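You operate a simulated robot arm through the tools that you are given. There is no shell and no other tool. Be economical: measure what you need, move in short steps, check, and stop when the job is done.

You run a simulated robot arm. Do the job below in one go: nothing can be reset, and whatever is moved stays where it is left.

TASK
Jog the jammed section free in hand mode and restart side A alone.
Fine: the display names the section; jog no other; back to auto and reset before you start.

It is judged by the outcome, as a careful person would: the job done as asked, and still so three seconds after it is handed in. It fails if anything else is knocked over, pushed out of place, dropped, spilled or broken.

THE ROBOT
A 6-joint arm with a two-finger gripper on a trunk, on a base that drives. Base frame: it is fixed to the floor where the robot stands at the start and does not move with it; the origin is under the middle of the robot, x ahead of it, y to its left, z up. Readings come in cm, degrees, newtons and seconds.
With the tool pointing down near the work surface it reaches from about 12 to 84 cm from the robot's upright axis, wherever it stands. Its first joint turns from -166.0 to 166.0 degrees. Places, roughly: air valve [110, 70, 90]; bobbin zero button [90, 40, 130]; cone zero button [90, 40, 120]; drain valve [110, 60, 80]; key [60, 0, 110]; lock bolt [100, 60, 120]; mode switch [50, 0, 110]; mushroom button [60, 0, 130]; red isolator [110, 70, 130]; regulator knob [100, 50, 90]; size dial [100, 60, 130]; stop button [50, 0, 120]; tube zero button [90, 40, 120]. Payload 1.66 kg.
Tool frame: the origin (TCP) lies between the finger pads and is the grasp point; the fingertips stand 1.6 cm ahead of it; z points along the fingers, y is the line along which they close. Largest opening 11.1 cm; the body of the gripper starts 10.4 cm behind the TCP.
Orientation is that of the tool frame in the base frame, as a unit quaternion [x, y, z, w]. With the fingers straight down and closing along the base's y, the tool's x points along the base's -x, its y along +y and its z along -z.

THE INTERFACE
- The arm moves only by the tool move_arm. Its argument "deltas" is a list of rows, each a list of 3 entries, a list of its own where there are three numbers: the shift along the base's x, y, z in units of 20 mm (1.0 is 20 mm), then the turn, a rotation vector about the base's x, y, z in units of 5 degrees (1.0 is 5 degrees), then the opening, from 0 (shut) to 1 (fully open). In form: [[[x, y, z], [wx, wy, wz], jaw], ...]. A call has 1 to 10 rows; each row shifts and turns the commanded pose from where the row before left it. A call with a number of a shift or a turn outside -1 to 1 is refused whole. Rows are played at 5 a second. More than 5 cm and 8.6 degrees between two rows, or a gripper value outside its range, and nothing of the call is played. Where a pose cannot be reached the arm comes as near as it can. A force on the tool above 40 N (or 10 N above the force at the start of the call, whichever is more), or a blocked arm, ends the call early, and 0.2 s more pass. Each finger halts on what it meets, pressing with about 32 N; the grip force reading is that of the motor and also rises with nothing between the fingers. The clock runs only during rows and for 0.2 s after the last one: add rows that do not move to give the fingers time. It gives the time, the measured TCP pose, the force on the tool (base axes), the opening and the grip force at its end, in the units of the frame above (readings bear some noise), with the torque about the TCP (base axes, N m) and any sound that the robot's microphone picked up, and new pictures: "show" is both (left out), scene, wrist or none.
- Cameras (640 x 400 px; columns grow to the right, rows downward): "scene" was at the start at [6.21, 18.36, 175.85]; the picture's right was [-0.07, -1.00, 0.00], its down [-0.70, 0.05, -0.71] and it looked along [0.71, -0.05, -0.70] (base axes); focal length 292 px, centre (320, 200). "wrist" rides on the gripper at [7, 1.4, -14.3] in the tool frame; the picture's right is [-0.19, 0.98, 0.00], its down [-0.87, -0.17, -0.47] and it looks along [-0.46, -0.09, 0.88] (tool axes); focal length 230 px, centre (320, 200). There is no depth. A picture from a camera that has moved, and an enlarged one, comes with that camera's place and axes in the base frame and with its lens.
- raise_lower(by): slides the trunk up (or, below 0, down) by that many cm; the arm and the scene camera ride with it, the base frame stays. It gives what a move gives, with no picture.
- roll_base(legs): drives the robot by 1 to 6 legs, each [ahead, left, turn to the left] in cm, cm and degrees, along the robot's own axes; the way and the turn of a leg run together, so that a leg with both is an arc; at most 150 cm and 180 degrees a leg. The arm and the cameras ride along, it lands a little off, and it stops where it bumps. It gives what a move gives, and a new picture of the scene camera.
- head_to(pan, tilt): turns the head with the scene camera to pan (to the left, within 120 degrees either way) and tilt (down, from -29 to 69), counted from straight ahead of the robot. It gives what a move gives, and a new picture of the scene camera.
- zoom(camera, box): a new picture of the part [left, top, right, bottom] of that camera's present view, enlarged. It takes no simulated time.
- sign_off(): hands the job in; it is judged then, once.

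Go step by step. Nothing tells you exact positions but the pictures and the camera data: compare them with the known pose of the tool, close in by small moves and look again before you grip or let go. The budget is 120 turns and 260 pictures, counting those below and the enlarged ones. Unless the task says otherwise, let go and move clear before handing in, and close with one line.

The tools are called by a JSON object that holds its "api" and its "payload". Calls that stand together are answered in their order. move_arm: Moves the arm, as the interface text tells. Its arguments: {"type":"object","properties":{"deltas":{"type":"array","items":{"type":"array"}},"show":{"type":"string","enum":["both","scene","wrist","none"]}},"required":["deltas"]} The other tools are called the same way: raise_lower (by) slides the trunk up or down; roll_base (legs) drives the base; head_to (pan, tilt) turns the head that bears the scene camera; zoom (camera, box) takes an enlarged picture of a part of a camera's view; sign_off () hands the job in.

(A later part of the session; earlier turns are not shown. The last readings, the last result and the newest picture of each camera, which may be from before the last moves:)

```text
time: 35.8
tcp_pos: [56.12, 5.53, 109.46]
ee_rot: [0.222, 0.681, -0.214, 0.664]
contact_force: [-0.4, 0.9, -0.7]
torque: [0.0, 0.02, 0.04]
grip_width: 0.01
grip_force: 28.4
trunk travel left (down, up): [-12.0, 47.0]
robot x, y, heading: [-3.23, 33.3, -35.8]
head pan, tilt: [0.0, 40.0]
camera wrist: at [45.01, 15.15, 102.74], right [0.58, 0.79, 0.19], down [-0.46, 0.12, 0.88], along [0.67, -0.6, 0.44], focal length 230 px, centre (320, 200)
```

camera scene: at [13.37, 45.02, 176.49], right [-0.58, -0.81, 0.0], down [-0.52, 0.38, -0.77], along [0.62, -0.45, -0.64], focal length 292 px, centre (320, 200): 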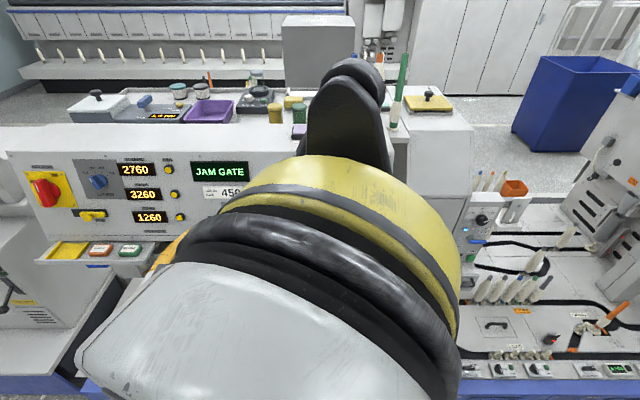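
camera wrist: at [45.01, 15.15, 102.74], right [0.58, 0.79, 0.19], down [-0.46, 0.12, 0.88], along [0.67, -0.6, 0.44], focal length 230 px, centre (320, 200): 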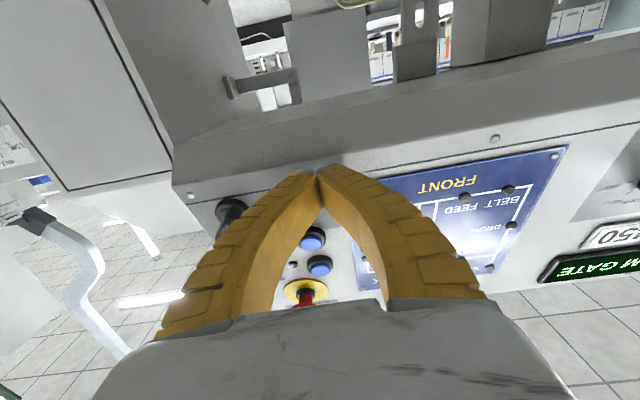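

The mode switch points at AUTO and the key is at ON. Its knob is at about l = 28, z = 111.6, so I'll back off, roll +45° and align to it.

{"api": "move_arm", "payload": {"deltas": [[[-0.812, 0.584, 0], [0, 0, 0], 0.2], [[-0.812, 0.584, 0], [0.812, -0.584, 0], 0.37], [[-0.4, -0.6, 0.2], [0.812, -0.584, 0], 0.37], [[-0.4, -0.6, 0.2], [0.812, -0.584, 0], 0.37], [[-0.4, -0.6, 0.2], [0.812, -0.584, 0], 0.37], [[-0.4, -0.6, 0.2], [0.812, -0.584, 0], 0.37], [[-0.4, -0.6, 0.2], [0.812, -0.584, 0], 0.37], [[-0.4, -0.6, 0.0], [0.812, -0.584, 0], 0.37], [[-0.3, -0.4, 0], [0.812, -0.584, 0], 0.37], [[0, 0, 0], [0.812, -0.584, 0], 0.37]], "show": "wrist"}}

{"api": "zoom", "payload": {"camera": "wrist", "box": [220, 80, 420, 220]}}

```text
time: 38.0
tcp_pos: [48.24, -0.33, 113.01]
ee_rot: [0.459, 0.547, 0.064, 0.697]
contact_force: [-1.0, 0.1, -0.2]
torque: [0.02, -0.01, 0.01]
grip_width: 4.35
grip_force: 1.6
out of reach, approached as far as the arm can: row 1, 2
trunk travel left (down, up): [-12.0, 47.0]
robot x, y, heading: [-2.83, 33.35, -36.0]
head pan, tilt: [0.0, 40.0]
camera wrist: at [39.71, 12.66, 109.32], right [0.33, 0.45, 0.83], down [-0.8, -0.34, 0.5], along [0.51, -0.83, 0.24], focal length 230 px, centre (320, 200)
```

wrist: 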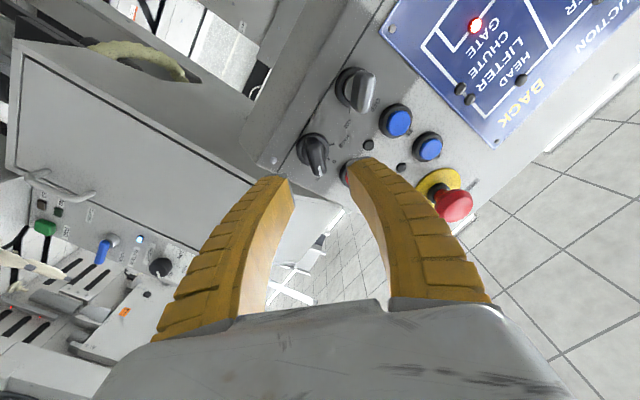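

```text
2.86 times, centred on (320, 150) of wrist
camera zoom: at [39.71, 12.66, 109.32], right [0.33, 0.45, 0.83], down [-0.8, -0.34, 0.5], along [0.51, -0.83, 0.24], focal length 657 px, centre (320, 343)
```

zoom: 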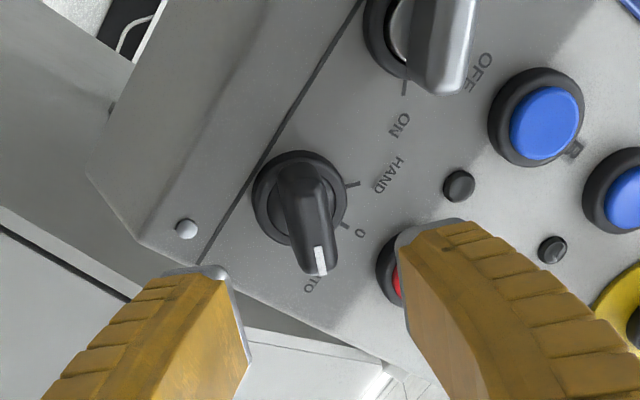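

The estimate of the knob is l ≈ 28.3, z ≈ 111.9. I'll correct the alignment and advance 4 cm.

{"api": "move_arm", "payload": {"deltas": [[[0.13, 0.18, -0.52], [0, 0, 0], 0.37], [[0.812, -0.584, 0], [0, 0, 0], 0.37], [[0.812, -0.584, 0], [0, 0, 0], 0.37]], "show": "wrist"}}

{"api": "zoom", "payload": {"camera": "wrist", "box": [220, 80, 420, 220]}}

```text
time: 38.8
tcp_pos: [51.69, -2.33, 112.02]
ee_rot: [0.459, 0.547, 0.063, 0.697]
contact_force: [0.8, 0.3, 0.1]
torque: [0.01, -0.01, -0.05]
grip_width: 4.39
grip_force: 1.7
trunk travel left (down, up): [-12.0, 47.0]
robot x, y, heading: [-3.12, 33.54, -35.5]
head pan, tilt: [0.0, 40.0]
camera wrist: at [43.24, 10.69, 108.25], right [0.33, 0.45, 0.83], down [-0.8, -0.34, 0.5], along [0.51, -0.83, 0.24], focal length 230 px, centre (320, 200)
```

wrist: 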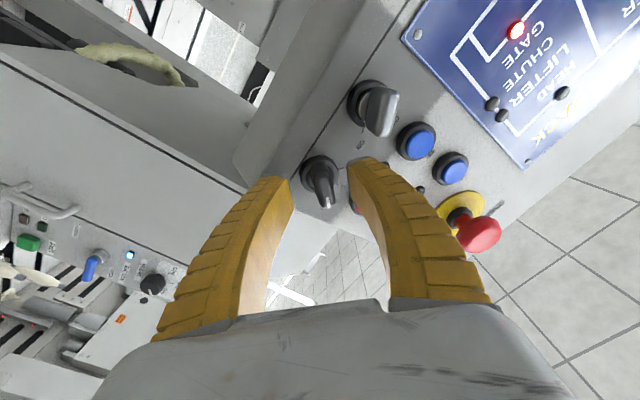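

```text
2.86 times, centred on (320, 150) of wrist
camera zoom: at [43.24, 10.69, 108.25], right [0.33, 0.45, 0.83], down [-0.8, -0.34, 0.5], along [0.51, -0.83, 0.24], focal length 657 px, centre (320, 343)
```

zoom: 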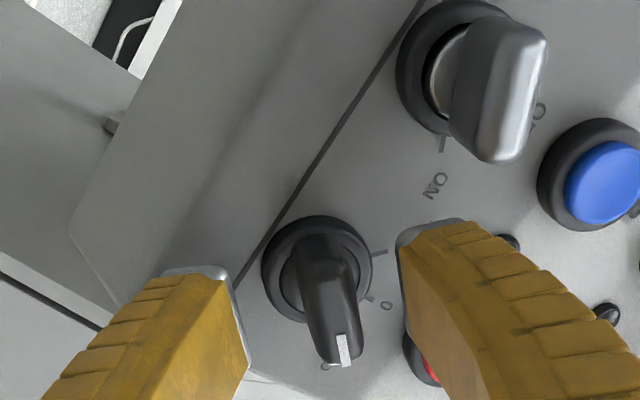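

The bar sits slightly right of the middle and STOP is close to the right finger. I'll narrow the opening, shift a little, then go in.

{"api": "move_arm", "payload": {"deltas": [[[0.052, 0.072, 0.09], [0, 0, 0], 0.26], [[0, 0, 0], [0, 0, 0], 0.26], [[0.3, -0.22, 0], [0, 0, 0], 0.26]], "show": "wrist"}}

{"api": "zoom", "payload": {"camera": "wrist", "box": [220, 80, 420, 220]}}

```text
time: 39.6
tcp_pos: [52.42, -2.6, 112.15]
ee_rot: [0.459, 0.548, 0.064, 0.697]
contact_force: [0.5, 0.4, 1.3]
torque: [-0.03, 0.04, -0.02]
grip_width: 3.16
grip_force: 1.9
trunk travel left (down, up): [-12.0, 47.0]
robot x, y, heading: [-2.88, 33.73, -35.5]
head pan, tilt: [0.0, 40.0]
camera wrist: at [43.87, 10.43, 108.44], right [0.33, 0.45, 0.83], down [-0.8, -0.34, 0.5], along [0.51, -0.83, 0.24], focal length 230 px, centre (320, 200)
```

wrist: 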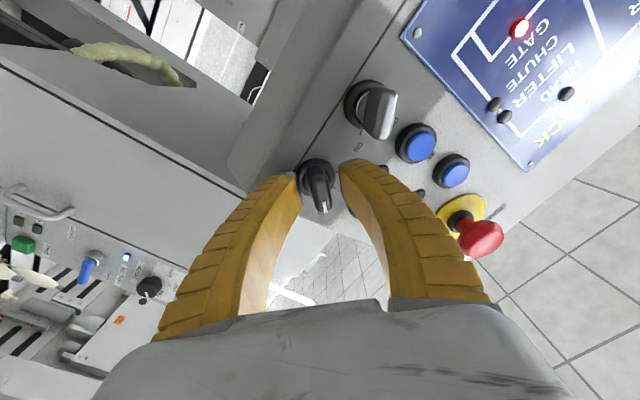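

```text
2.86 times, centred on (320, 150) of wrist
camera zoom: at [43.87, 10.43, 108.44], right [0.33, 0.45, 0.83], down [-0.8, -0.34, 0.5], along [0.51, -0.83, 0.24], focal length 657 px, centre (320, 343)
```

zoom: 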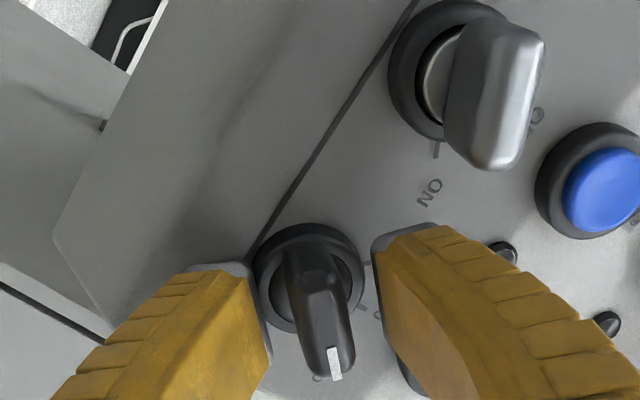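

The bar is centred. I'll advance 1.1 cm and close.

{"api": "move_arm", "payload": {"deltas": [[[0.45, -0.32, 0], [0, 0, 0], 0.26], [[0, 0, 0], [0, 0, 0], 0.1], [[0, 0, 0], [0, 0, 0], 0.05], [[0, 0, 0], [0, 0, 0], 0.05]], "show": "wrist"}}

{"api": "zoom", "payload": {"camera": "wrist", "box": [220, 80, 420, 220]}}

```text
time: 40.6
tcp_pos: [53.21, -3.21, 112.17]
ee_rot: [0.459, 0.546, 0.064, 0.697]
contact_force: [-15.1, 2.0, -6.9]
torque: [0.08, 0.26, -0.19]
grip_width: 1.5
grip_force: 7.0
trunk travel left (down, up): [-12.0, 47.0]
robot x, y, heading: [-2.79, 33.8, -36.0]
head pan, tilt: [0.0, 40.0]
camera wrist: at [44.67, 9.75, 108.46], right [0.33, 0.45, 0.83], down [-0.8, -0.34, 0.5], along [0.5, -0.83, 0.24], focal length 230 px, centre (320, 200)
```

wrist: 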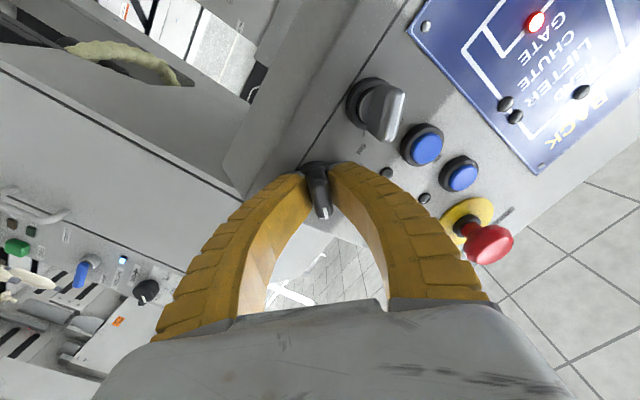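

```text
2.86 times, centred on (320, 150) of wrist
camera zoom: at [44.67, 9.75, 108.46], right [0.33, 0.45, 0.83], down [-0.8, -0.34, 0.5], along [0.5, -0.83, 0.24], focal length 657 px, centre (320, 343)
```

zoom: 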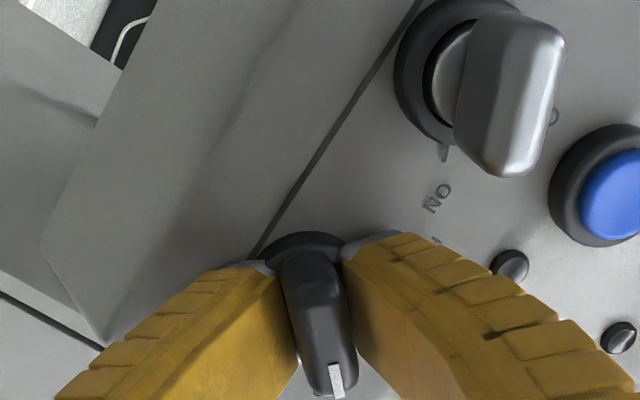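

Good grip. I'll turn it counter-clockwise 90° to HAND, in two parts.

{"api": "move_arm", "payload": {"deltas": [[[0, 0, 0], [0, 0, 0], 0.0], [[0, 0, 0], [-0.812, 0.584, 0], 0.0], [[0, 0, 0], [-0.812, 0.584, 0], 0.0], [[0, 0, 0], [-0.812, 0.584, 0], 0.0], [[0, 0, 0], [-0.812, 0.584, 0], 0.0], [[0, 0, 0], [-0.812, 0.584, 0], 0.0], [[0, 0, 0], [-0.812, 0.584, 0], 0.0], [[0, 0, 0], [-0.812, 0.584, 0], 0.0], [[0, 0, 0], [-0.812, 0.584, 0], 0.0], [[0, 0, 0], [-0.812, 0.584, 0], 0.0]], "show": "wrist"}}

{"api": "move_arm", "payload": {"deltas": [[[0, 0, 0], [-0.812, 0.584, 0], 0.0], [[0, 0, 0], [-0.812, 0.584, 0], 0.0], [[0, 0, 0], [-0.812, 0.584, 0], 0.0], [[0, 0, 0], [-0.812, 0.584, 0], 0.0], [[0, 0, 0], [-0.812, 0.584, 0], 0.0], [[0, 0, 0], [-0.812, 0.584, 0], 0.0], [[0, 0, 0], [-0.812, 0.584, 0], 0.0], [[0, 0, 0], [-0.812, 0.584, 0], 0.0], [[0, 0, 0], [-0.812, 0.584, 0], 0.0]], "show": "wrist"}}

```text
time: 42.8
tcp_pos: [53.18, -3.24, 112.27]
ee_rot: [0.221, 0.681, -0.214, 0.664]
contact_force: [-9.7, -0.1, -1.5]
torque: [0.0, 0.05, -0.11]
grip_width: 0.9
grip_force: 33.9
trunk travel left (down, up): [-12.0, 47.0]
robot x, y, heading: [-3.42, 33.82, -35.9]
head pan, tilt: [0.0, 40.0]
camera wrist: at [42.26, 6.32, 105.58], right [0.58, 0.79, 0.19], down [-0.46, 0.13, 0.88], along [0.67, -0.6, 0.44], focal length 230 px, centre (320, 200)
```

wrist: 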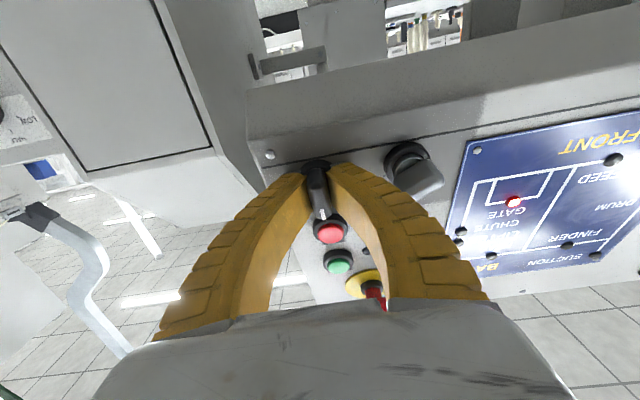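

```text
time: 44.8
tcp_pos: [53.59, -3.06, 112.12]
ee_rot: [-0.052, 0.712, -0.458, 0.53]
contact_force: [0.2, 16.6, -12.5]
torque: [0.02, -0.53, 0.71]
grip_width: 0.89
grip_force: 34.0
trunk travel left (down, up): [-12.0, 47.0]
robot x, y, heading: [-2.83, 33.84, -36.0]
head pan, tilt: [0.0, 40.0]
camera wrist: at [39.49, 2.39, 106.48], right [0.49, 0.67, -0.56], down [-0.07, 0.67, 0.74], along [0.87, -0.32, 0.38], focal length 230 px, centre (320, 200)
```

wrist: 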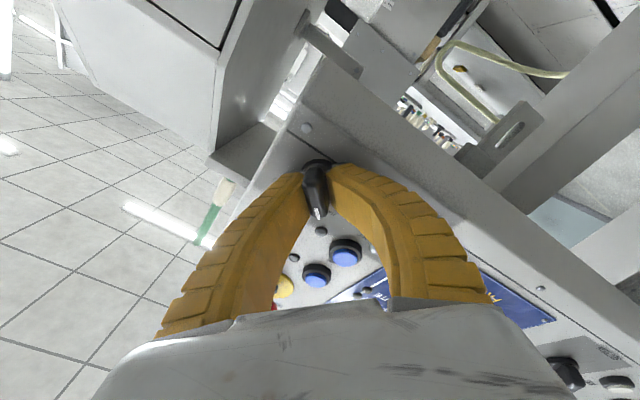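

The mode knob followed. I'll release it, withdraw, and verify.

{"api": "move_arm", "payload": {"deltas": [[[0, 0, 0], [0, 0, 0], 0.2], [[0, 0, 0], [0, 0, 0], 0.26], [[-0.812, 0.584, 0], [0, 0, 0], 0.26], [[-0.812, 0.584, 0], [0, 0, 0], 0.26], [[-0.812, 0.584, 0], [0, 0, 0], 0.26]], "show": "wrist"}}

{"api": "zoom", "payload": {"camera": "wrist", "box": [220, 80, 480, 260]}}

```text
time: 46.0
tcp_pos: [48.41, 0.23, 112.22]
ee_rot: [-0.049, 0.712, -0.458, 0.53]
contact_force: [-0.7, -0.3, -0.5]
torque: [0.0, -0.02, -0.03]
grip_width: 3.14
grip_force: 1.7
trunk travel left (down, up): [-12.0, 47.0]
robot x, y, heading: [-3.25, 33.55, -35.7]
head pan, tilt: [0.0, 40.0]
camera wrist: at [34.49, 5.71, 106.5], right [0.49, 0.67, -0.56], down [-0.07, 0.67, 0.74], along [0.87, -0.32, 0.38], focal length 230 px, centre (320, 200)
```

wrist: 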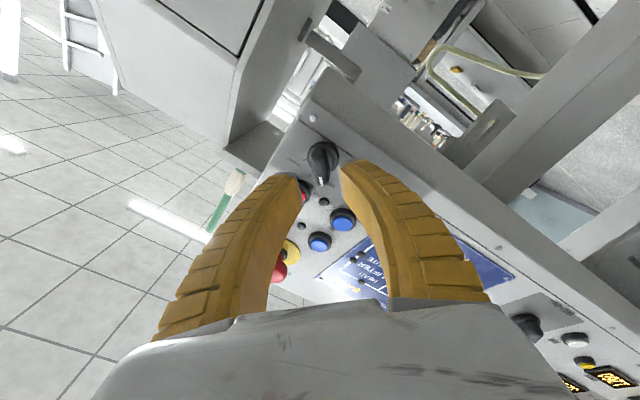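

```text
2.22 times, centred on (350, 170) of wrist
camera zoom: at [34.49, 5.71, 106.5], right [0.49, 0.67, -0.56], down [-0.07, 0.67, 0.74], along [0.87, -0.32, 0.38], focal length 511 px, centre (253, 267)
```

zoom: 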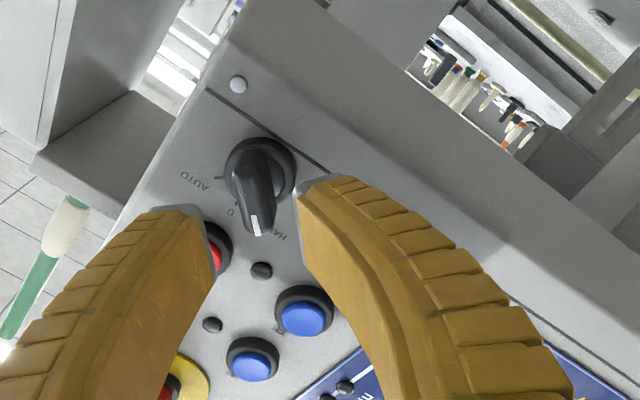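

HAND is set. Now I'll close the fingers, unroll, and travel left to the JOG button.

{"api": "move_arm", "payload": {"deltas": [[[-0.812, 0.584, 0], [0, 0, 0], 0.2], [[-0.3, 1, 0], [0.812, -0.584, 0], 0], [[0.584, 0.812, 0], [0.812, -0.584, 0], 0], [[0.584, 0.812, 0], [0.812, -0.584, 0], 0], [[0.584, 0.812, 0], [0.812, -0.584, 0], 0], [[0.584, 0.812, 0], [0.812, -0.584, 0], 0], [[0.584, 0.812, 0], [0.812, -0.584, 0], 0], [[0.584, 0.812, 0], [0.812, -0.584, 0], 0], [[0.584, 0.812, 0], [0.812, -0.584, 0], 0], [[0.584, 0.812, 0], [0.812, -0.584, 0], 0]], "show": "none"}}

{"api": "move_arm", "payload": {"deltas": [[[0.584, 0.812, 0], [0, 0, 0], 0], [[0.584, 0.812, 0], [0, 0, 0], 0], [[0.584, 0.812, 0], [0, 0, 0], 0], [[0.584, 0.812, 0], [0, 0, 0], 0], [[0.584, 0.812, 0], [0, 0, 0], 0], [[0.584, 0.812, 0], [0, 0, 0], 0], [[0.584, 0.812, 0], [0, 0, 0], 0], [[0.584, 0.812, 0], [0, 0, 0], 0], [[0.584, 0.812, 0], [0, 0, 0], 0], [[0.584, 0.812, 0], [0, 0, 0], 0]], "show": "wrist"}}

```text
time: 48.2
tcp_pos: [56.08, 16.18, 113.32]
ee_rot: [0.222, 0.681, -0.213, 0.665]
contact_force: [0.4, -0.1, -0.4]
torque: [-0.01, 0.02, 0.01]
grip_width: 0.0
grip_force: 28.5
out of reach, approached as far as the arm can: row 1, 2
trunk travel left (down, up): [-12.0, 47.0]
robot x, y, heading: [-2.99, 33.44, -36.0]
head pan, tilt: [0.0, 40.0]
```

```text
time: 50.4
tcp_pos: [67.65, 32.51, 113.33]
ee_rot: [0.221, 0.682, -0.213, 0.664]
contact_force: [0.3, 0.7, -0.2]
torque: [0.02, -0.04, 0.01]
grip_width: 0.01
grip_force: 28.5
trunk travel left (down, up): [-12.0, 47.0]
robot x, y, heading: [-2.86, 33.39, -35.6]
head pan, tilt: [0.0, 40.0]
camera wrist: at [56.71, 41.94, 106.57], right [0.58, 0.79, 0.19], down [-0.46, 0.12, 0.88], along [0.67, -0.6, 0.44], focal length 230 px, centre (320, 200)
```

wrist: 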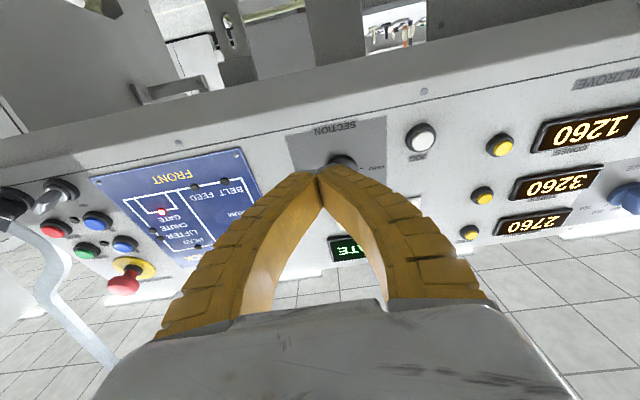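

JOG works out at l ≈ 76.3, z ≈ 113.5. I'll line up in front of it.

{"api": "move_arm", "payload": {"deltas": [[[0.584, 0.812, 0], [0, 0, 0], 0], [[0.584, 0.812, 0], [0, 0, 0], 0], [[0.584, 0.812, 0], [0, 0, 0], 0], [[0.584, 0.812, 0], [0, 0, 0], 0], [[0.584, 0.812, 0], [0, 0, 0], 0], [[0.117, 0.162, 0.05], [0, 0, 0], 0], [[0.812, -0.584, 0], [0, 0, 0], 0], [[0.812, -0.584, 0], [0, 0, 0], 0], [[0.4, -0.3, 0], [0, 0, 0], 0]], "show": "wrist"}}

{"api": "zoom", "payload": {"camera": "wrist", "box": [180, 80, 420, 230]}}

```text
time: 52.4
tcp_pos: [77.9, 37.78, 113.34]
ee_rot: [0.222, 0.682, -0.213, 0.664]
contact_force: [-0.2, -0.1, -0.6]
torque: [0.0, 0.0, -0.03]
grip_width: 0.0
grip_force: 28.5
trunk travel left (down, up): [-12.0, 47.0]
robot x, y, heading: [-3.19, 33.28, -35.7]
head pan, tilt: [0.0, 40.0]
camera wrist: at [66.79, 47.37, 106.71], right [0.58, 0.79, 0.19], down [-0.46, 0.12, 0.88], along [0.67, -0.6, 0.44], focal length 230 px, centre (320, 200)
```

wrist: 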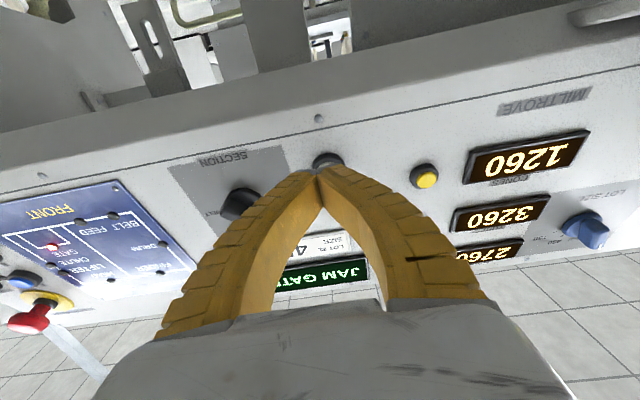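

```text
2.67 times, centred on (300, 155) of wrist
camera zoom: at [66.79, 47.37, 106.71], right [0.58, 0.79, 0.19], down [-0.46, 0.12, 0.88], along [0.67, -0.6, 0.44], focal length 614 px, centre (373, 320)
```

zoom: 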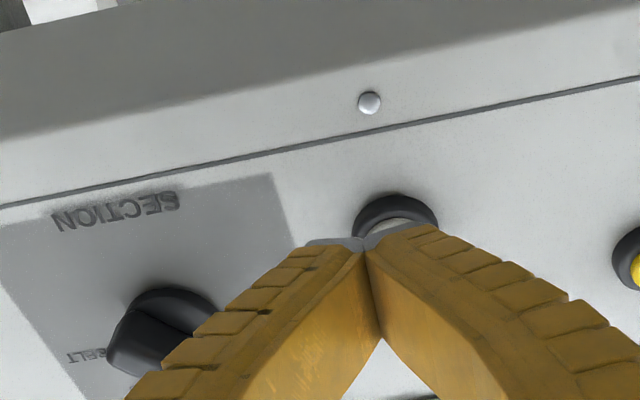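

The finger needs to go about 0.5 cm left and slightly down. Then I'll press gently.

{"api": "move_arm", "payload": {"deltas": [[[0.146, 0.203, -0.12], [0, 0, 0], 0], [[0.812, -0.584, 0], [0, 0, 0], 0], [[0.4, -0.29, 0], [0, 0, 0], 0]], "show": "wrist"}}

{"api": "zoom", "payload": {"camera": "wrist", "box": [220, 80, 420, 220]}}

```text
time: 53.2
tcp_pos: [80.63, 36.48, 113.2]
ee_rot: [0.22, 0.681, -0.213, 0.665]
contact_force: [0.1, -1.3, 0.5]
torque: [0.01, 0.01, 0.0]
grip_width: 0.0
grip_force: 28.6
trunk travel left (down, up): [-12.0, 47.0]
robot x, y, heading: [-2.86, 33.9, -35.7]
head pan, tilt: [0.0, 40.0]
camera wrist: at [69.55, 46.08, 106.51], right [0.58, 0.79, 0.19], down [-0.46, 0.12, 0.88], along [0.67, -0.6, 0.44], focal length 230 px, centre (320, 200)
```

wrist: 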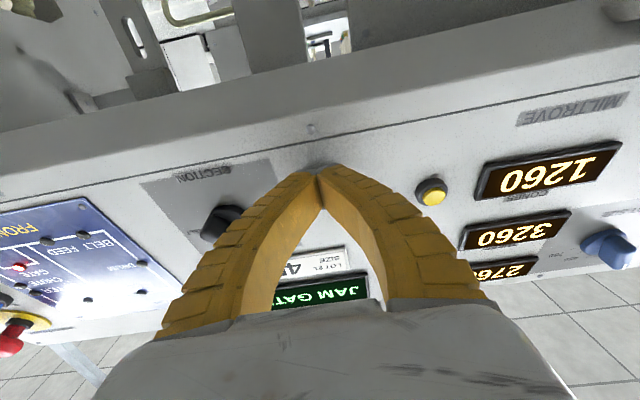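

```text
2.86 times, centred on (320, 150) of wrist
camera zoom: at [69.55, 46.08, 106.51], right [0.58, 0.79, 0.19], down [-0.46, 0.12, 0.88], along [0.67, -0.6, 0.44], focal length 657 px, centre (320, 343)
```

zoom: 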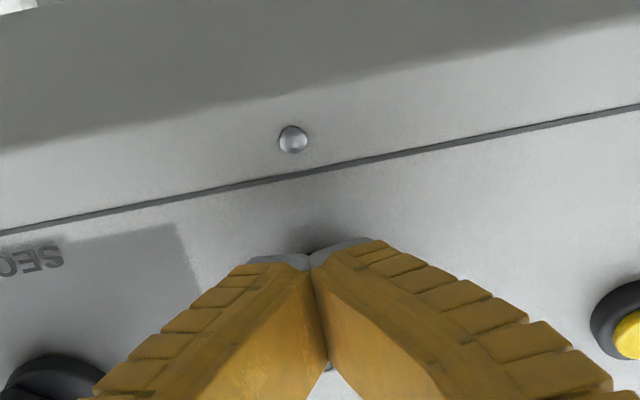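

The fingertips cover the button without contact yet. I'll press forward slowly and hold.

{"api": "move_arm", "payload": {"deltas": [[[0.2, -0.146, 0], [0, 0, 0], 0], [[0.2, -0.146, 0], [0, 0, 0], 0], [[0.2, -0.146, 0], [0, 0, 0], 0], [[0, 0, 0], [0, 0, 0], 0], [[0, 0, 0], [0, 0, 0], 0]], "show": "wrist"}}

```text
time: 54.4
tcp_pos: [81.67, 35.6, 113.16]
ee_rot: [0.222, 0.681, -0.214, 0.664]
contact_force: [-4.6, 3.4, -0.4]
torque: [-0.05, -0.01, -0.01]
grip_width: 0.6
grip_force: 28.8
trunk travel left (down, up): [-12.0, 47.0]
robot x, y, heading: [-2.55, 33.53, -35.9]
head pan, tilt: [0.0, 40.0]
heard: click
camera wrist: at [70.68, 45.26, 106.51], right [0.58, 0.79, 0.19], down [-0.46, 0.12, 0.88], along [0.67, -0.6, 0.44], focal length 230 px, centre (320, 200)
```

wrist: 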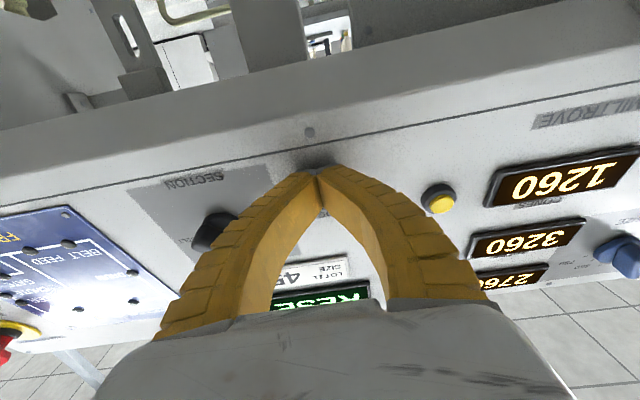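

There was a click and the display changed to "RESE…". I'll withdraw and read it.

{"api": "move_arm", "payload": {"deltas": [[[-0.812, 0.584, 0], [0, 0, 0], 0], [[-0.812, 0.584, 0], [0, 0, 0], 0], [[-0.812, 0.584, 0], [0, 0, 0], 0], [[-0.812, 0.584, 0], [0, 0, 0], 0], [[-0.4, 0.3, 0], [0, 0, 0], 0], [[-0.584, -0.812, 0], [0, 0, 0], 0], [[-0.584, -0.812, 0], [0, 0, 0], 0], [[-0.584, -0.812, 0], [0, 0, 0], 0], [[-0.584, -0.812, 0], [0, 0, 0], 0], [[-0.584, -0.812, 0], [0, 0, 0], 0]], "show": "both"}}

{"api": "zoom", "payload": {"camera": "scene", "box": [100, 130, 320, 260]}}

```text
time: 56.6
tcp_pos: [68.61, 32.82, 113.21]
ee_rot: [0.222, 0.681, -0.214, 0.664]
contact_force: [0.2, 0.0, 0.9]
torque: [0.04, 0.02, -0.01]
grip_width: 0.02
grip_force: 28.4
trunk travel left (down, up): [-12.0, 47.0]
robot x, y, heading: [-3.14, 33.41, -35.9]
head pan, tilt: [0.0, 40.0]
camera scene: at [13.34, 45.03, 153.49], right [-0.58, -0.81, 0.0], down [-0.52, 0.38, -0.77], along [0.62, -0.45, -0.64], focal length 292 px, centre (320, 200)
camera wrist: at [57.61, 42.38, 106.51], right [0.58, 0.79, 0.19], down [-0.46, 0.12, 0.88], along [0.67, -0.6, 0.44], focal length 230 px, centre (320, 200)
```

scene: 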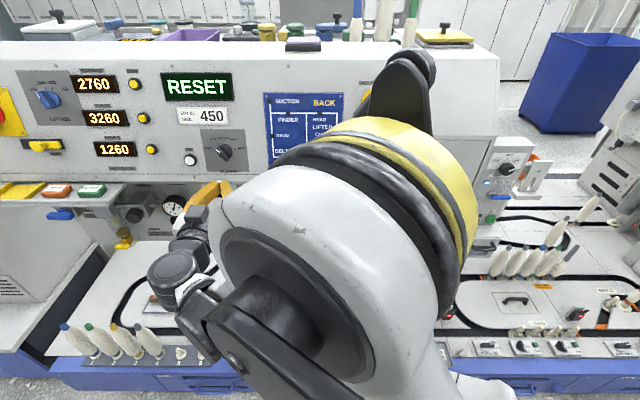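
wrist: 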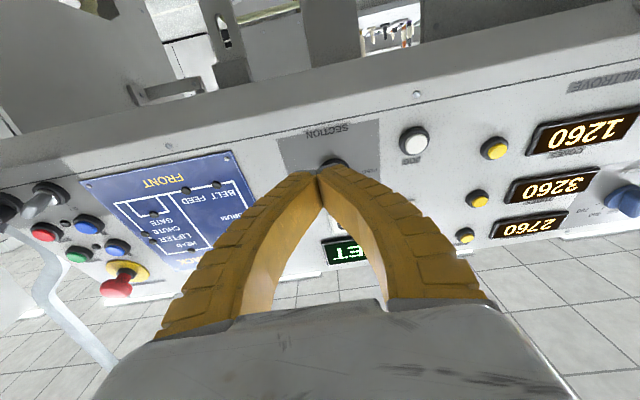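

```text
2.91 times, centred on (210, 195) of scene
camera zoom: at [13.34, 45.03, 153.49], right [-0.58, -0.81, 0.0], down [-0.52, 0.38, -0.77], along [0.62, -0.45, -0.64], focal length 851 px, centre (640, 214)
```

zoom: 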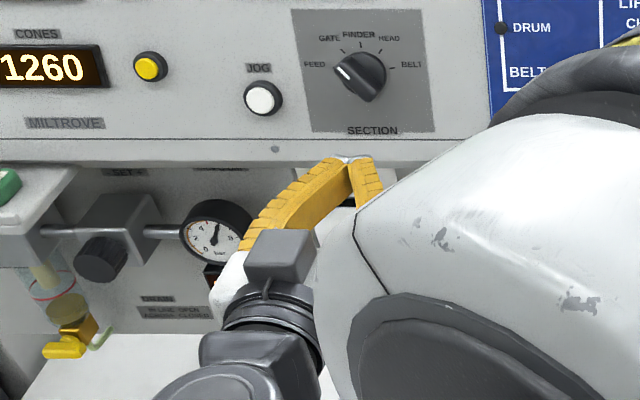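

The gate is clear and the display now asks for RESET. Next I'll go back to the mode switch with the tool rolled −45° to match its HAND position.

{"api": "move_arm", "payload": {"deltas": [[[-0.584, -0.812, 0], [0, 0, 0], 0], [[-0.584, -0.812, 0], [0, 0, 0], 0], [[-0.584, -0.812, 0], [0, 0, 0], 0], [[-0.584, -0.812, 0], [0, 0, 0], 0], [[-0.584, -0.812, 0], [0, 0, 0], 0], [[-0.584, -0.812, 0], [0, 0, 0], 0], [[-0.584, -0.812, 0], [0, 0, 0], 0], [[-0.584, -0.812, 0], [0, 0, 0], 0], [[-0.584, -0.812, 0], [0, 0, 0], 0], [[-0.584, -0.812, 0], [0, 0, 0], 0]], "show": "none"}}

{"api": "move_arm", "payload": {"deltas": [[[-0.584, -0.812, 0], [-0.812, 0.584, 0], 0], [[-0.584, -0.812, 0], [-0.812, 0.584, 0], 0], [[-0.584, -0.812, 0], [-0.812, 0.584, 0], 0], [[-0.584, -0.812, 0], [-0.812, 0.584, 0], 0], [[-0.584, -0.812, 0], [-0.812, 0.584, 0], 0], [[-0.584, -0.812, 0], [-0.812, 0.584, 0], 0], [[-0.584, -0.812, 0], [-0.812, 0.584, 0], 0.15], [[-0.584, -0.812, 0], [-0.812, 0.584, 0], 0.26], [[-0.584, -0.812, 0], [-0.812, 0.584, 0], 0.26]], "show": "wrist"}}

{"api": "zoom", "payload": {"camera": "wrist", "box": [220, 80, 480, 260]}}

```text
time: 58.8
tcp_pos: [56.92, 16.68, 113.0]
ee_rot: [0.221, 0.681, -0.213, 0.665]
contact_force: [-0.2, 0.3, -0.4]
torque: [-0.01, 0.0, 0.0]
grip_width: 0.0
grip_force: 28.7
trunk travel left (down, up): [-12.0, 47.0]
robot x, y, heading: [-2.9, 33.59, -35.9]
head pan, tilt: [0.0, 40.0]
```

```text
time: 60.8
tcp_pos: [46.54, 2.12, 113.24]
ee_rot: [-0.049, 0.712, -0.458, 0.53]
contact_force: [0.4, 0.0, -0.8]
torque: [-0.02, 0.01, -0.04]
grip_width: 3.17
grip_force: 2.0
trunk travel left (down, up): [-12.0, 47.0]
robot x, y, heading: [-2.98, 33.14, -35.6]
head pan, tilt: [0.0, 40.0]
camera wrist: at [32.41, 7.48, 107.57], right [0.49, 0.67, -0.56], down [-0.07, 0.67, 0.74], along [0.87, -0.32, 0.37], focal length 230 px, centre (320, 200)
```

wrist: 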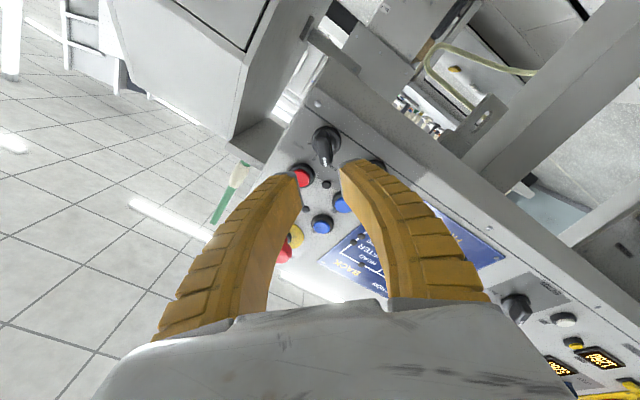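

```text
2.22 times, centred on (350, 170) of wrist
camera zoom: at [32.41, 7.48, 107.57], right [0.49, 0.67, -0.56], down [-0.07, 0.67, 0.74], along [0.87, -0.32, 0.37], focal length 511 px, centre (253, 267)
```

zoom: 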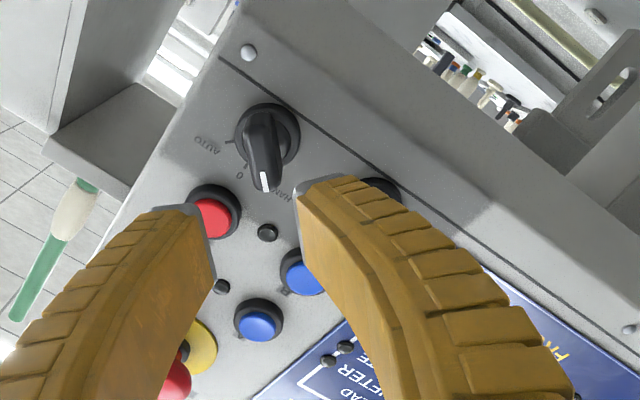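

I'll align to the pose where I released it (l ≈ 28.45, z ≈ 112.2) and advance part way.

{"api": "move_arm", "payload": {"deltas": [[[-0.13, -0.18, -0.5], [0, 0, 0], 0.26], [[0.812, -0.584, 0], [0, 0, 0], 0.26], [[0.812, -0.584, 0], [0, 0, 0], 0.26], [[0.812, -0.584, 0], [0, 0, 0], 0.26], [[0.4, -0.29, 0], [0, 0, 0], 0.26]], "show": "wrist"}}

{"api": "zoom", "payload": {"camera": "wrist", "box": [220, 80, 480, 260]}}

```text
time: 62.0
tcp_pos: [52.08, -2.64, 113.08]
ee_rot: [-0.049, 0.711, -0.459, 0.53]
contact_force: [0.0, 0.7, 0.4]
torque: [-0.03, 0.0, 0.01]
grip_width: 3.18
grip_force: 2.2
out of reach, approached as far as the arm can: row 1
trunk travel left (down, up): [-12.0, 47.0]
robot x, y, heading: [-2.88, 33.59, -36.0]
head pan, tilt: [0.0, 40.0]
camera wrist: at [38.13, 2.88, 107.42], right [0.49, 0.67, -0.56], down [-0.07, 0.67, 0.74], along [0.87, -0.32, 0.38], focal length 230 px, centre (320, 200)
```

wrist: 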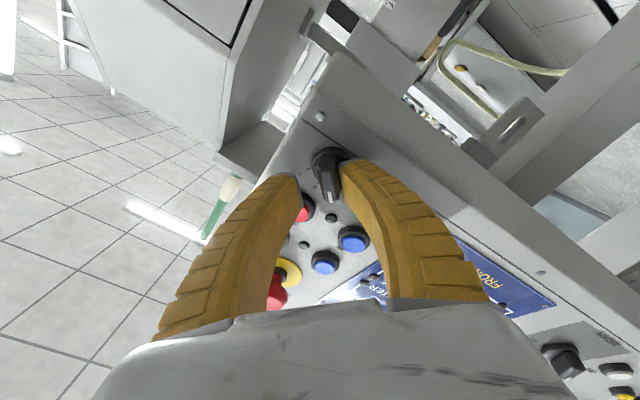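

```text
2.22 times, centred on (350, 170) of wrist
camera zoom: at [38.13, 2.88, 107.42], right [0.49, 0.67, -0.56], down [-0.07, 0.67, 0.74], along [0.87, -0.32, 0.38], focal length 511 px, centre (253, 267)
```

zoom: 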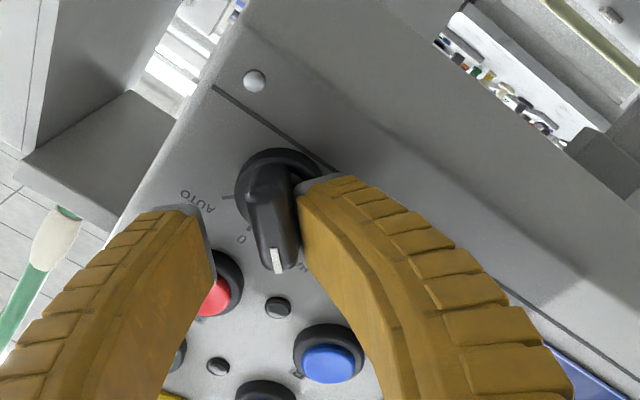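

I'm 0.9 cm too high because that part of the move was out of reach earlier. I'll drop it now and check.

{"api": "move_arm", "payload": {"deltas": [[[0.05, 0.06, -0.45], [0, 0, 0], 0.26], [[0, 0, 0], [0, 0, 0], 0.26]], "show": "wrist"}}

{"api": "zoom", "payload": {"camera": "wrist", "box": [220, 80, 480, 260]}}

```text
time: 62.6
tcp_pos: [52.2, -2.4, 112.3]
ee_rot: [-0.049, 0.711, -0.459, 0.53]
contact_force: [-0.7, 0.3, 0.7]
torque: [0.01, 0.02, 0.01]
grip_width: 3.19
grip_force: 1.8
trunk travel left (down, up): [-12.0, 47.0]
robot x, y, heading: [-3.17, 33.63, -35.8]
head pan, tilt: [0.0, 40.0]
camera wrist: at [38.26, 3.02, 106.49], right [0.49, 0.67, -0.56], down [-0.07, 0.67, 0.74], along [0.87, -0.32, 0.38], focal length 230 px, centre (320, 200)
```

wrist: 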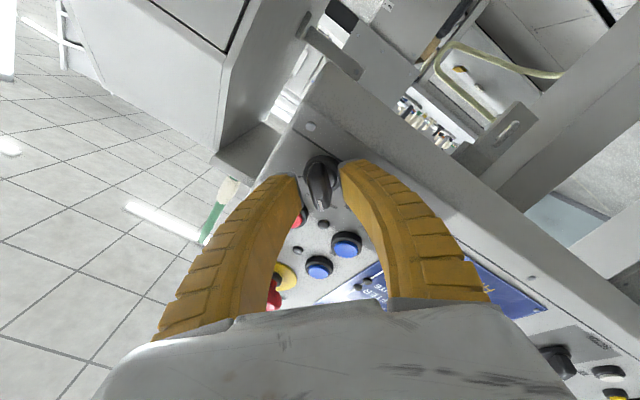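

```text
2.22 times, centred on (350, 170) of wrist
camera zoom: at [38.26, 3.02, 106.49], right [0.49, 0.67, -0.56], down [-0.07, 0.67, 0.74], along [0.87, -0.32, 0.38], focal length 511 px, centre (253, 267)
```

zoom: 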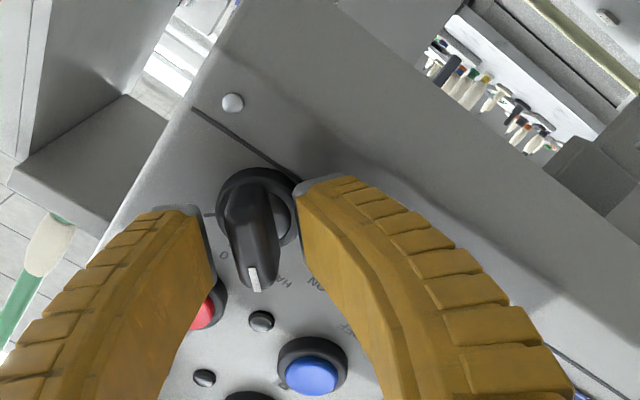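

Centred. I'll narrow slightly to keep clear of STOP, go in and grip.

{"api": "move_arm", "payload": {"deltas": [[[0, 0, 0], [0, 0, 0], 0.22], [[0.42, -0.3, 0], [0, 0, 0], 0.22], [[0, 0, 0], [0, 0, 0], 0.08], [[0, 0, 0], [0, 0, 0], 0.05], [[0, 0, 0], [0, 0, 0], 0]], "show": "wrist"}}

{"api": "zoom", "payload": {"camera": "wrist", "box": [220, 80, 480, 260]}}

```text
time: 63.8
tcp_pos: [53.13, -3.01, 112.22]
ee_rot: [-0.05, 0.712, -0.459, 0.53]
contact_force: [-3.7, 9.7, -16.3]
torque: [0.1, -0.09, 0.34]
grip_width: 0.92
grip_force: 34.3
trunk travel left (down, up): [-12.0, 47.0]
robot x, y, heading: [-2.89, 33.22, -35.9]
head pan, tilt: [0.0, 40.0]
camera wrist: at [39.11, 2.52, 106.45], right [0.49, 0.67, -0.56], down [-0.07, 0.67, 0.74], along [0.87, -0.32, 0.38], focal length 230 px, centre (320, 200)
```

wrist: 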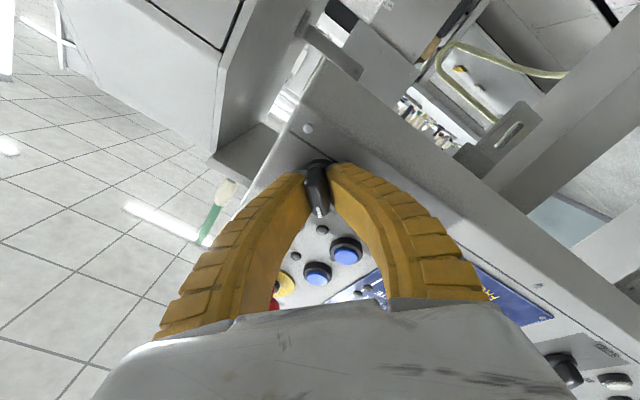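

```text
2.22 times, centred on (350, 170) of wrist
camera zoom: at [39.11, 2.52, 106.45], right [0.49, 0.67, -0.56], down [-0.07, 0.67, 0.74], along [0.87, -0.32, 0.38], focal length 511 px, centre (253, 267)
```

zoom: 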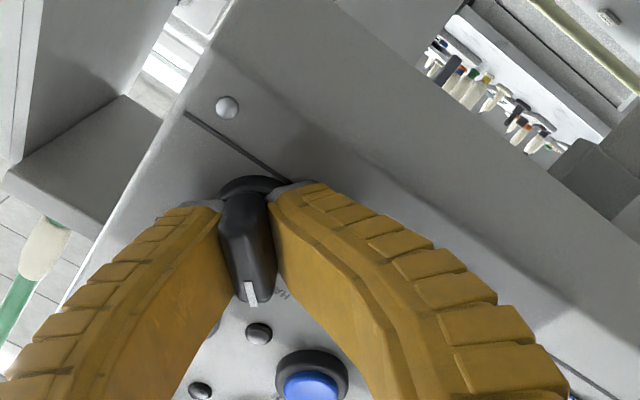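

Gripped. I'll turn it clockwise 90° to AUTO, release and withdraw.

{"api": "move_arm", "payload": {"deltas": [[[0, 0, 0], [0.812, -0.584, 0], 0.0], [[0, 0, 0], [0.812, -0.584, 0], 0.0], [[0, 0, 0], [0.812, -0.584, 0], 0.0], [[0, 0, 0], [0.812, -0.584, 0], 0.0], [[0, 0, 0], [0.812, -0.584, 0], 0.0], [[0, 0, 0], [0.812, -0.584, 0], 0.0], [[0, 0, 0], [0.812, -0.584, 0], 0.0], [[0, 0, 0], [0.812, -0.584, 0], 0.0], [[0, 0, 0], [0.812, -0.584, 0], 0.0]], "show": "none"}}

{"api": "move_arm", "payload": {"deltas": [[[0, 0, 0], [0.812, -0.584, 0], 0.0], [[0, 0, 0], [0.812, -0.584, 0], 0.0], [[0, 0, 0], [0.812, -0.584, 0], 0.0], [[0, 0, 0], [0.812, -0.584, 0], 0.0], [[0, 0, 0], [0.812, -0.584, 0], 0.0], [[0, 0, 0], [0.812, -0.584, 0], 0.0], [[0, 0, 0], [0.812, -0.584, 0], 0.0], [[0, 0, 0], [0.812, -0.584, 0], 0.0], [[0, 0, 0], [0.812, -0.584, 0], 0.0]], "show": "none"}}

{"api": "move_arm", "payload": {"deltas": [[[0, 0, 0], [0, 0, 0], 0.2], [[0, 0, 0], [0, 0, 0], 0.24], [[-0.812, 0.584, 0], [0, 0, 0], 0.24], [[-0.812, 0.584, 0], [0, 0, 0], 0.24], [[-0.812, 0.584, 0], [0, 0, 0], 0.24]], "show": "wrist"}}

{"api": "zoom", "payload": {"camera": "wrist", "box": [220, 80, 480, 260]}}

```text
time: 65.8
tcp_pos: [53.13, -3.11, 112.27]
ee_rot: [0.222, 0.681, -0.214, 0.664]
contact_force: [-0.6, 2.6, 1.4]
torque: [0.0, 0.03, 0.02]
grip_width: 0.69
grip_force: 34.4
trunk travel left (down, up): [-12.0, 47.0]
robot x, y, heading: [-3.32, 33.16, -35.8]
head pan, tilt: [0.0, 40.0]
```

```text
time: 67.8
tcp_pos: [52.95, -3.33, 112.22]
ee_rot: [0.46, 0.547, 0.064, 0.697]
contact_force: [-10.5, -8.2, -11.8]
torque: [-0.45, -0.09, -0.63]
grip_width: 0.87
grip_force: 34.0
trunk travel left (down, up): [-12.0, 47.0]
robot x, y, heading: [-3.17, 33.5, -35.7]
head pan, tilt: [0.0, 40.0]
```

```text
time: 69.0
tcp_pos: [48.22, 0.45, 112.35]
ee_rot: [0.46, 0.548, 0.063, 0.696]
contact_force: [-0.3, -0.4, -0.7]
torque: [0.01, 0.05, 0.02]
grip_width: 2.95
grip_force: 2.0
trunk travel left (down, up): [-12.0, 47.0]
robot x, y, heading: [-3.05, 33.5, -35.5]
head pan, tilt: [0.0, 40.0]
camera wrist: at [39.64, 13.51, 108.57], right [0.33, 0.45, 0.83], down [-0.8, -0.34, 0.5], along [0.51, -0.83, 0.24], focal length 230 px, centre (320, 200)
```

wrist: 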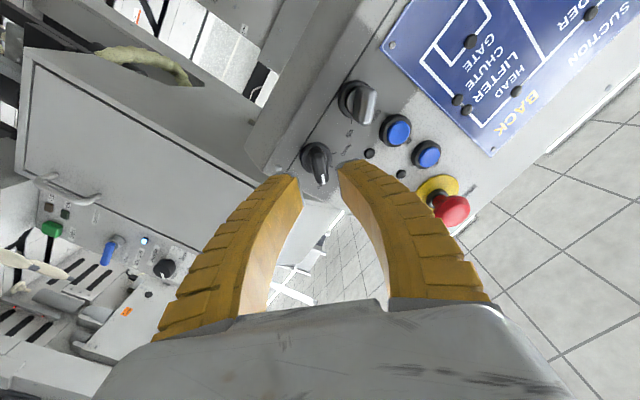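

```text
2.22 times, centred on (350, 170) of wrist
camera zoom: at [39.64, 13.51, 108.57], right [0.33, 0.45, 0.83], down [-0.8, -0.34, 0.5], along [0.51, -0.83, 0.24], focal length 511 px, centre (253, 267)
```

zoom: 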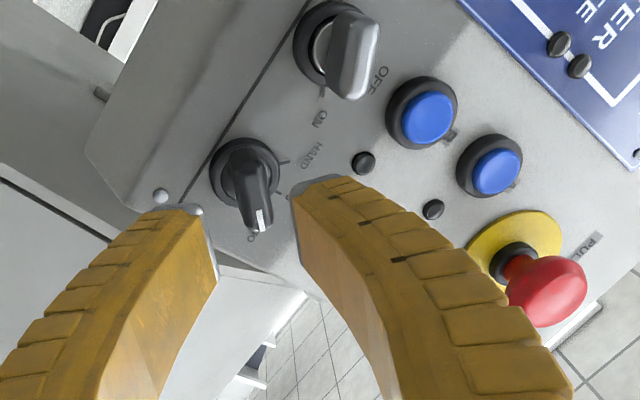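

AUTO is set and the jam lamp is out. I'll close the fingers, unroll, and rise in front of RESET.

{"api": "move_arm", "payload": {"deltas": [[[0, 0, 0.3], [-0.812, 0.584, 0], 0], [[0, 0, 0.5], [-0.812, 0.584, 0], 0], [[0, 0, 0.5], [-0.812, 0.584, 0], 0], [[0, 0, 0.5], [-0.812, 0.584, 0], 0], [[0, 0, 0.5], [-0.812, 0.584, 0], 0], [[0, 0, 0.5], [-0.812, 0.584, 0], 0], [[0, 0, 0.5], [-0.812, 0.584, 0], 0], [[0.1, 0.16, 0.5], [-0.812, 0.584, 0], 0], [[0.1, 0.16, 0.4], [-0.812, 0.584, 0], 0]], "show": "wrist"}}

{"api": "zoom", "payload": {"camera": "wrist", "box": [200, 60, 460, 240]}}

```text
time: 71.0
tcp_pos: [48.59, 1.09, 120.67]
ee_rot: [0.22, 0.682, -0.213, 0.664]
contact_force: [0.0, -0.5, -0.9]
torque: [-0.01, -0.02, 0.02]
grip_width: 0.0
grip_force: 28.6
trunk travel left (down, up): [-12.0, 47.0]
robot x, y, heading: [-2.82, 33.62, -35.5]
head pan, tilt: [0.0, 40.0]
camera wrist: at [37.52, 10.64, 114.01], right [0.58, 0.79, 0.19], down [-0.46, 0.13, 0.88], along [0.67, -0.6, 0.44], focal length 230 px, centre (320, 200)
```

wrist: 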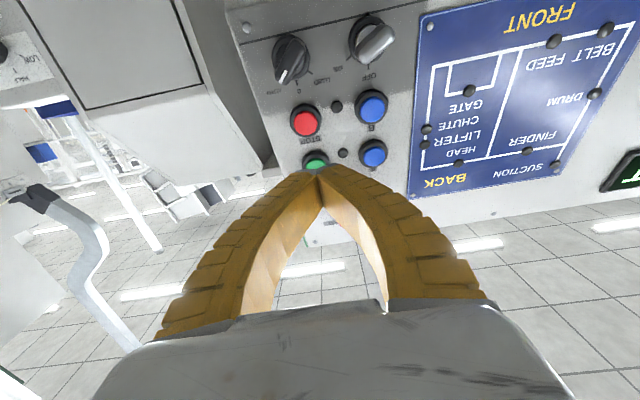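

```text
2.22 times, centred on (330, 150) of wrist
camera zoom: at [37.52, 10.64, 114.01], right [0.58, 0.79, 0.19], down [-0.46, 0.13, 0.88], along [0.67, -0.6, 0.44], focal length 511 px, centre (298, 311)
```

zoom: 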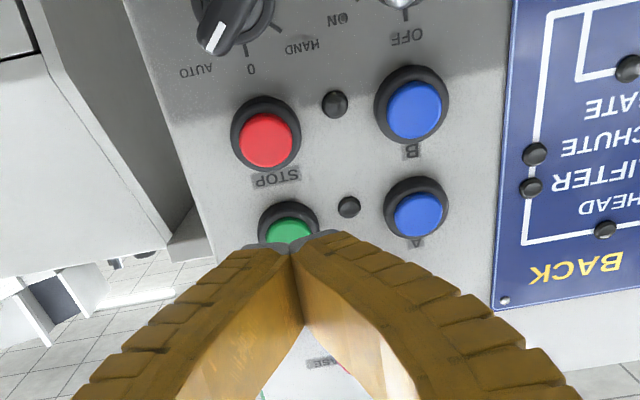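

RESET is at l ≈ 28.6, z ≈ 120.8 and A is at l ≈ 34.3, z ≈ 121.1. I'll align and approach RESET.

{"api": "move_arm", "payload": {"deltas": [[[-0.16, -0.22, 0.05], [0, 0, 0], 0], [[0.812, -0.584, 0], [0, 0, 0], 0], [[0.812, -0.584, 0], [0, 0, 0], 0], [[0.45, -0.32, 0], [0, 0, 0], 0]], "show": "wrist"}}

{"api": "zoom", "payload": {"camera": "wrist", "box": [200, 60, 460, 240]}}

```text
time: 72.0
tcp_pos: [52.42, -2.45, 120.69]
ee_rot: [0.221, 0.681, -0.213, 0.664]
contact_force: [0.3, -1.3, -0.4]
torque: [0.0, 0.02, -0.02]
grip_width: 0.0
grip_force: 28.6
trunk travel left (down, up): [-12.0, 47.0]
robot x, y, heading: [-3.25, 33.71, -35.5]
head pan, tilt: [0.0, 40.0]
camera wrist: at [41.37, 7.19, 114.06], right [0.58, 0.79, 0.19], down [-0.46, 0.12, 0.88], along [0.67, -0.6, 0.44], focal length 230 px, centre (320, 200)
```

wrist: 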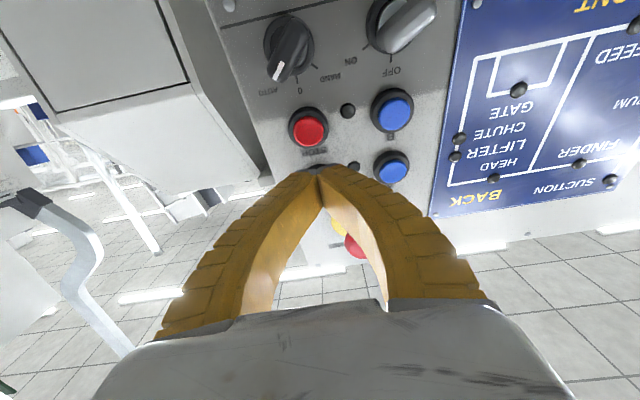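

```text
2.22 times, centred on (330, 150) of wrist
camera zoom: at [41.37, 7.19, 114.06], right [0.58, 0.79, 0.19], down [-0.46, 0.12, 0.88], along [0.67, -0.6, 0.44], focal length 511 px, centre (298, 311)
```

zoom: 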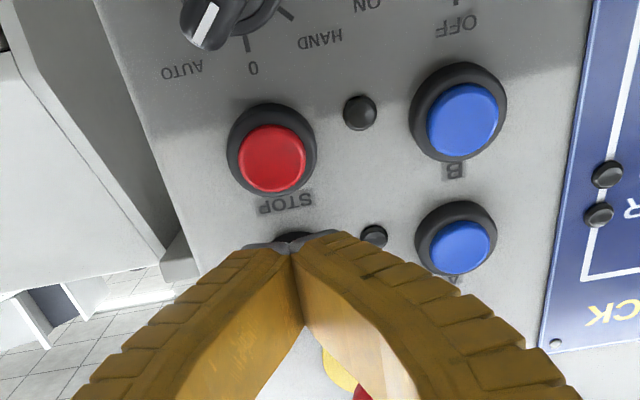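

Aligned. I'll press RESET slowly.

{"api": "move_arm", "payload": {"deltas": [[[0.25, -0.18, 0], [0, 0, 0], 0], [[0.2, -0.146, 0], [0, 0, 0], 0], [[0.2, -0.146, 0], [0, 0, 0], 0], [[0, 0, 0], [0, 0, 0], 0], [[0, 0, 0], [0, 0, 0], 0]], "show": "none"}}

```text
time: 73.2
tcp_pos: [53.67, -3.33, 120.72]
ee_rot: [0.221, 0.681, -0.213, 0.665]
contact_force: [0.5, 0.2, -0.3]
torque: [0.02, -0.01, 0.0]
grip_width: 0.01
grip_force: 28.3
trunk travel left (down, up): [-12.0, 47.0]
robot x, y, heading: [-3.33, 33.59, -35.8]
head pan, tilt: [0.0, 40.0]
```

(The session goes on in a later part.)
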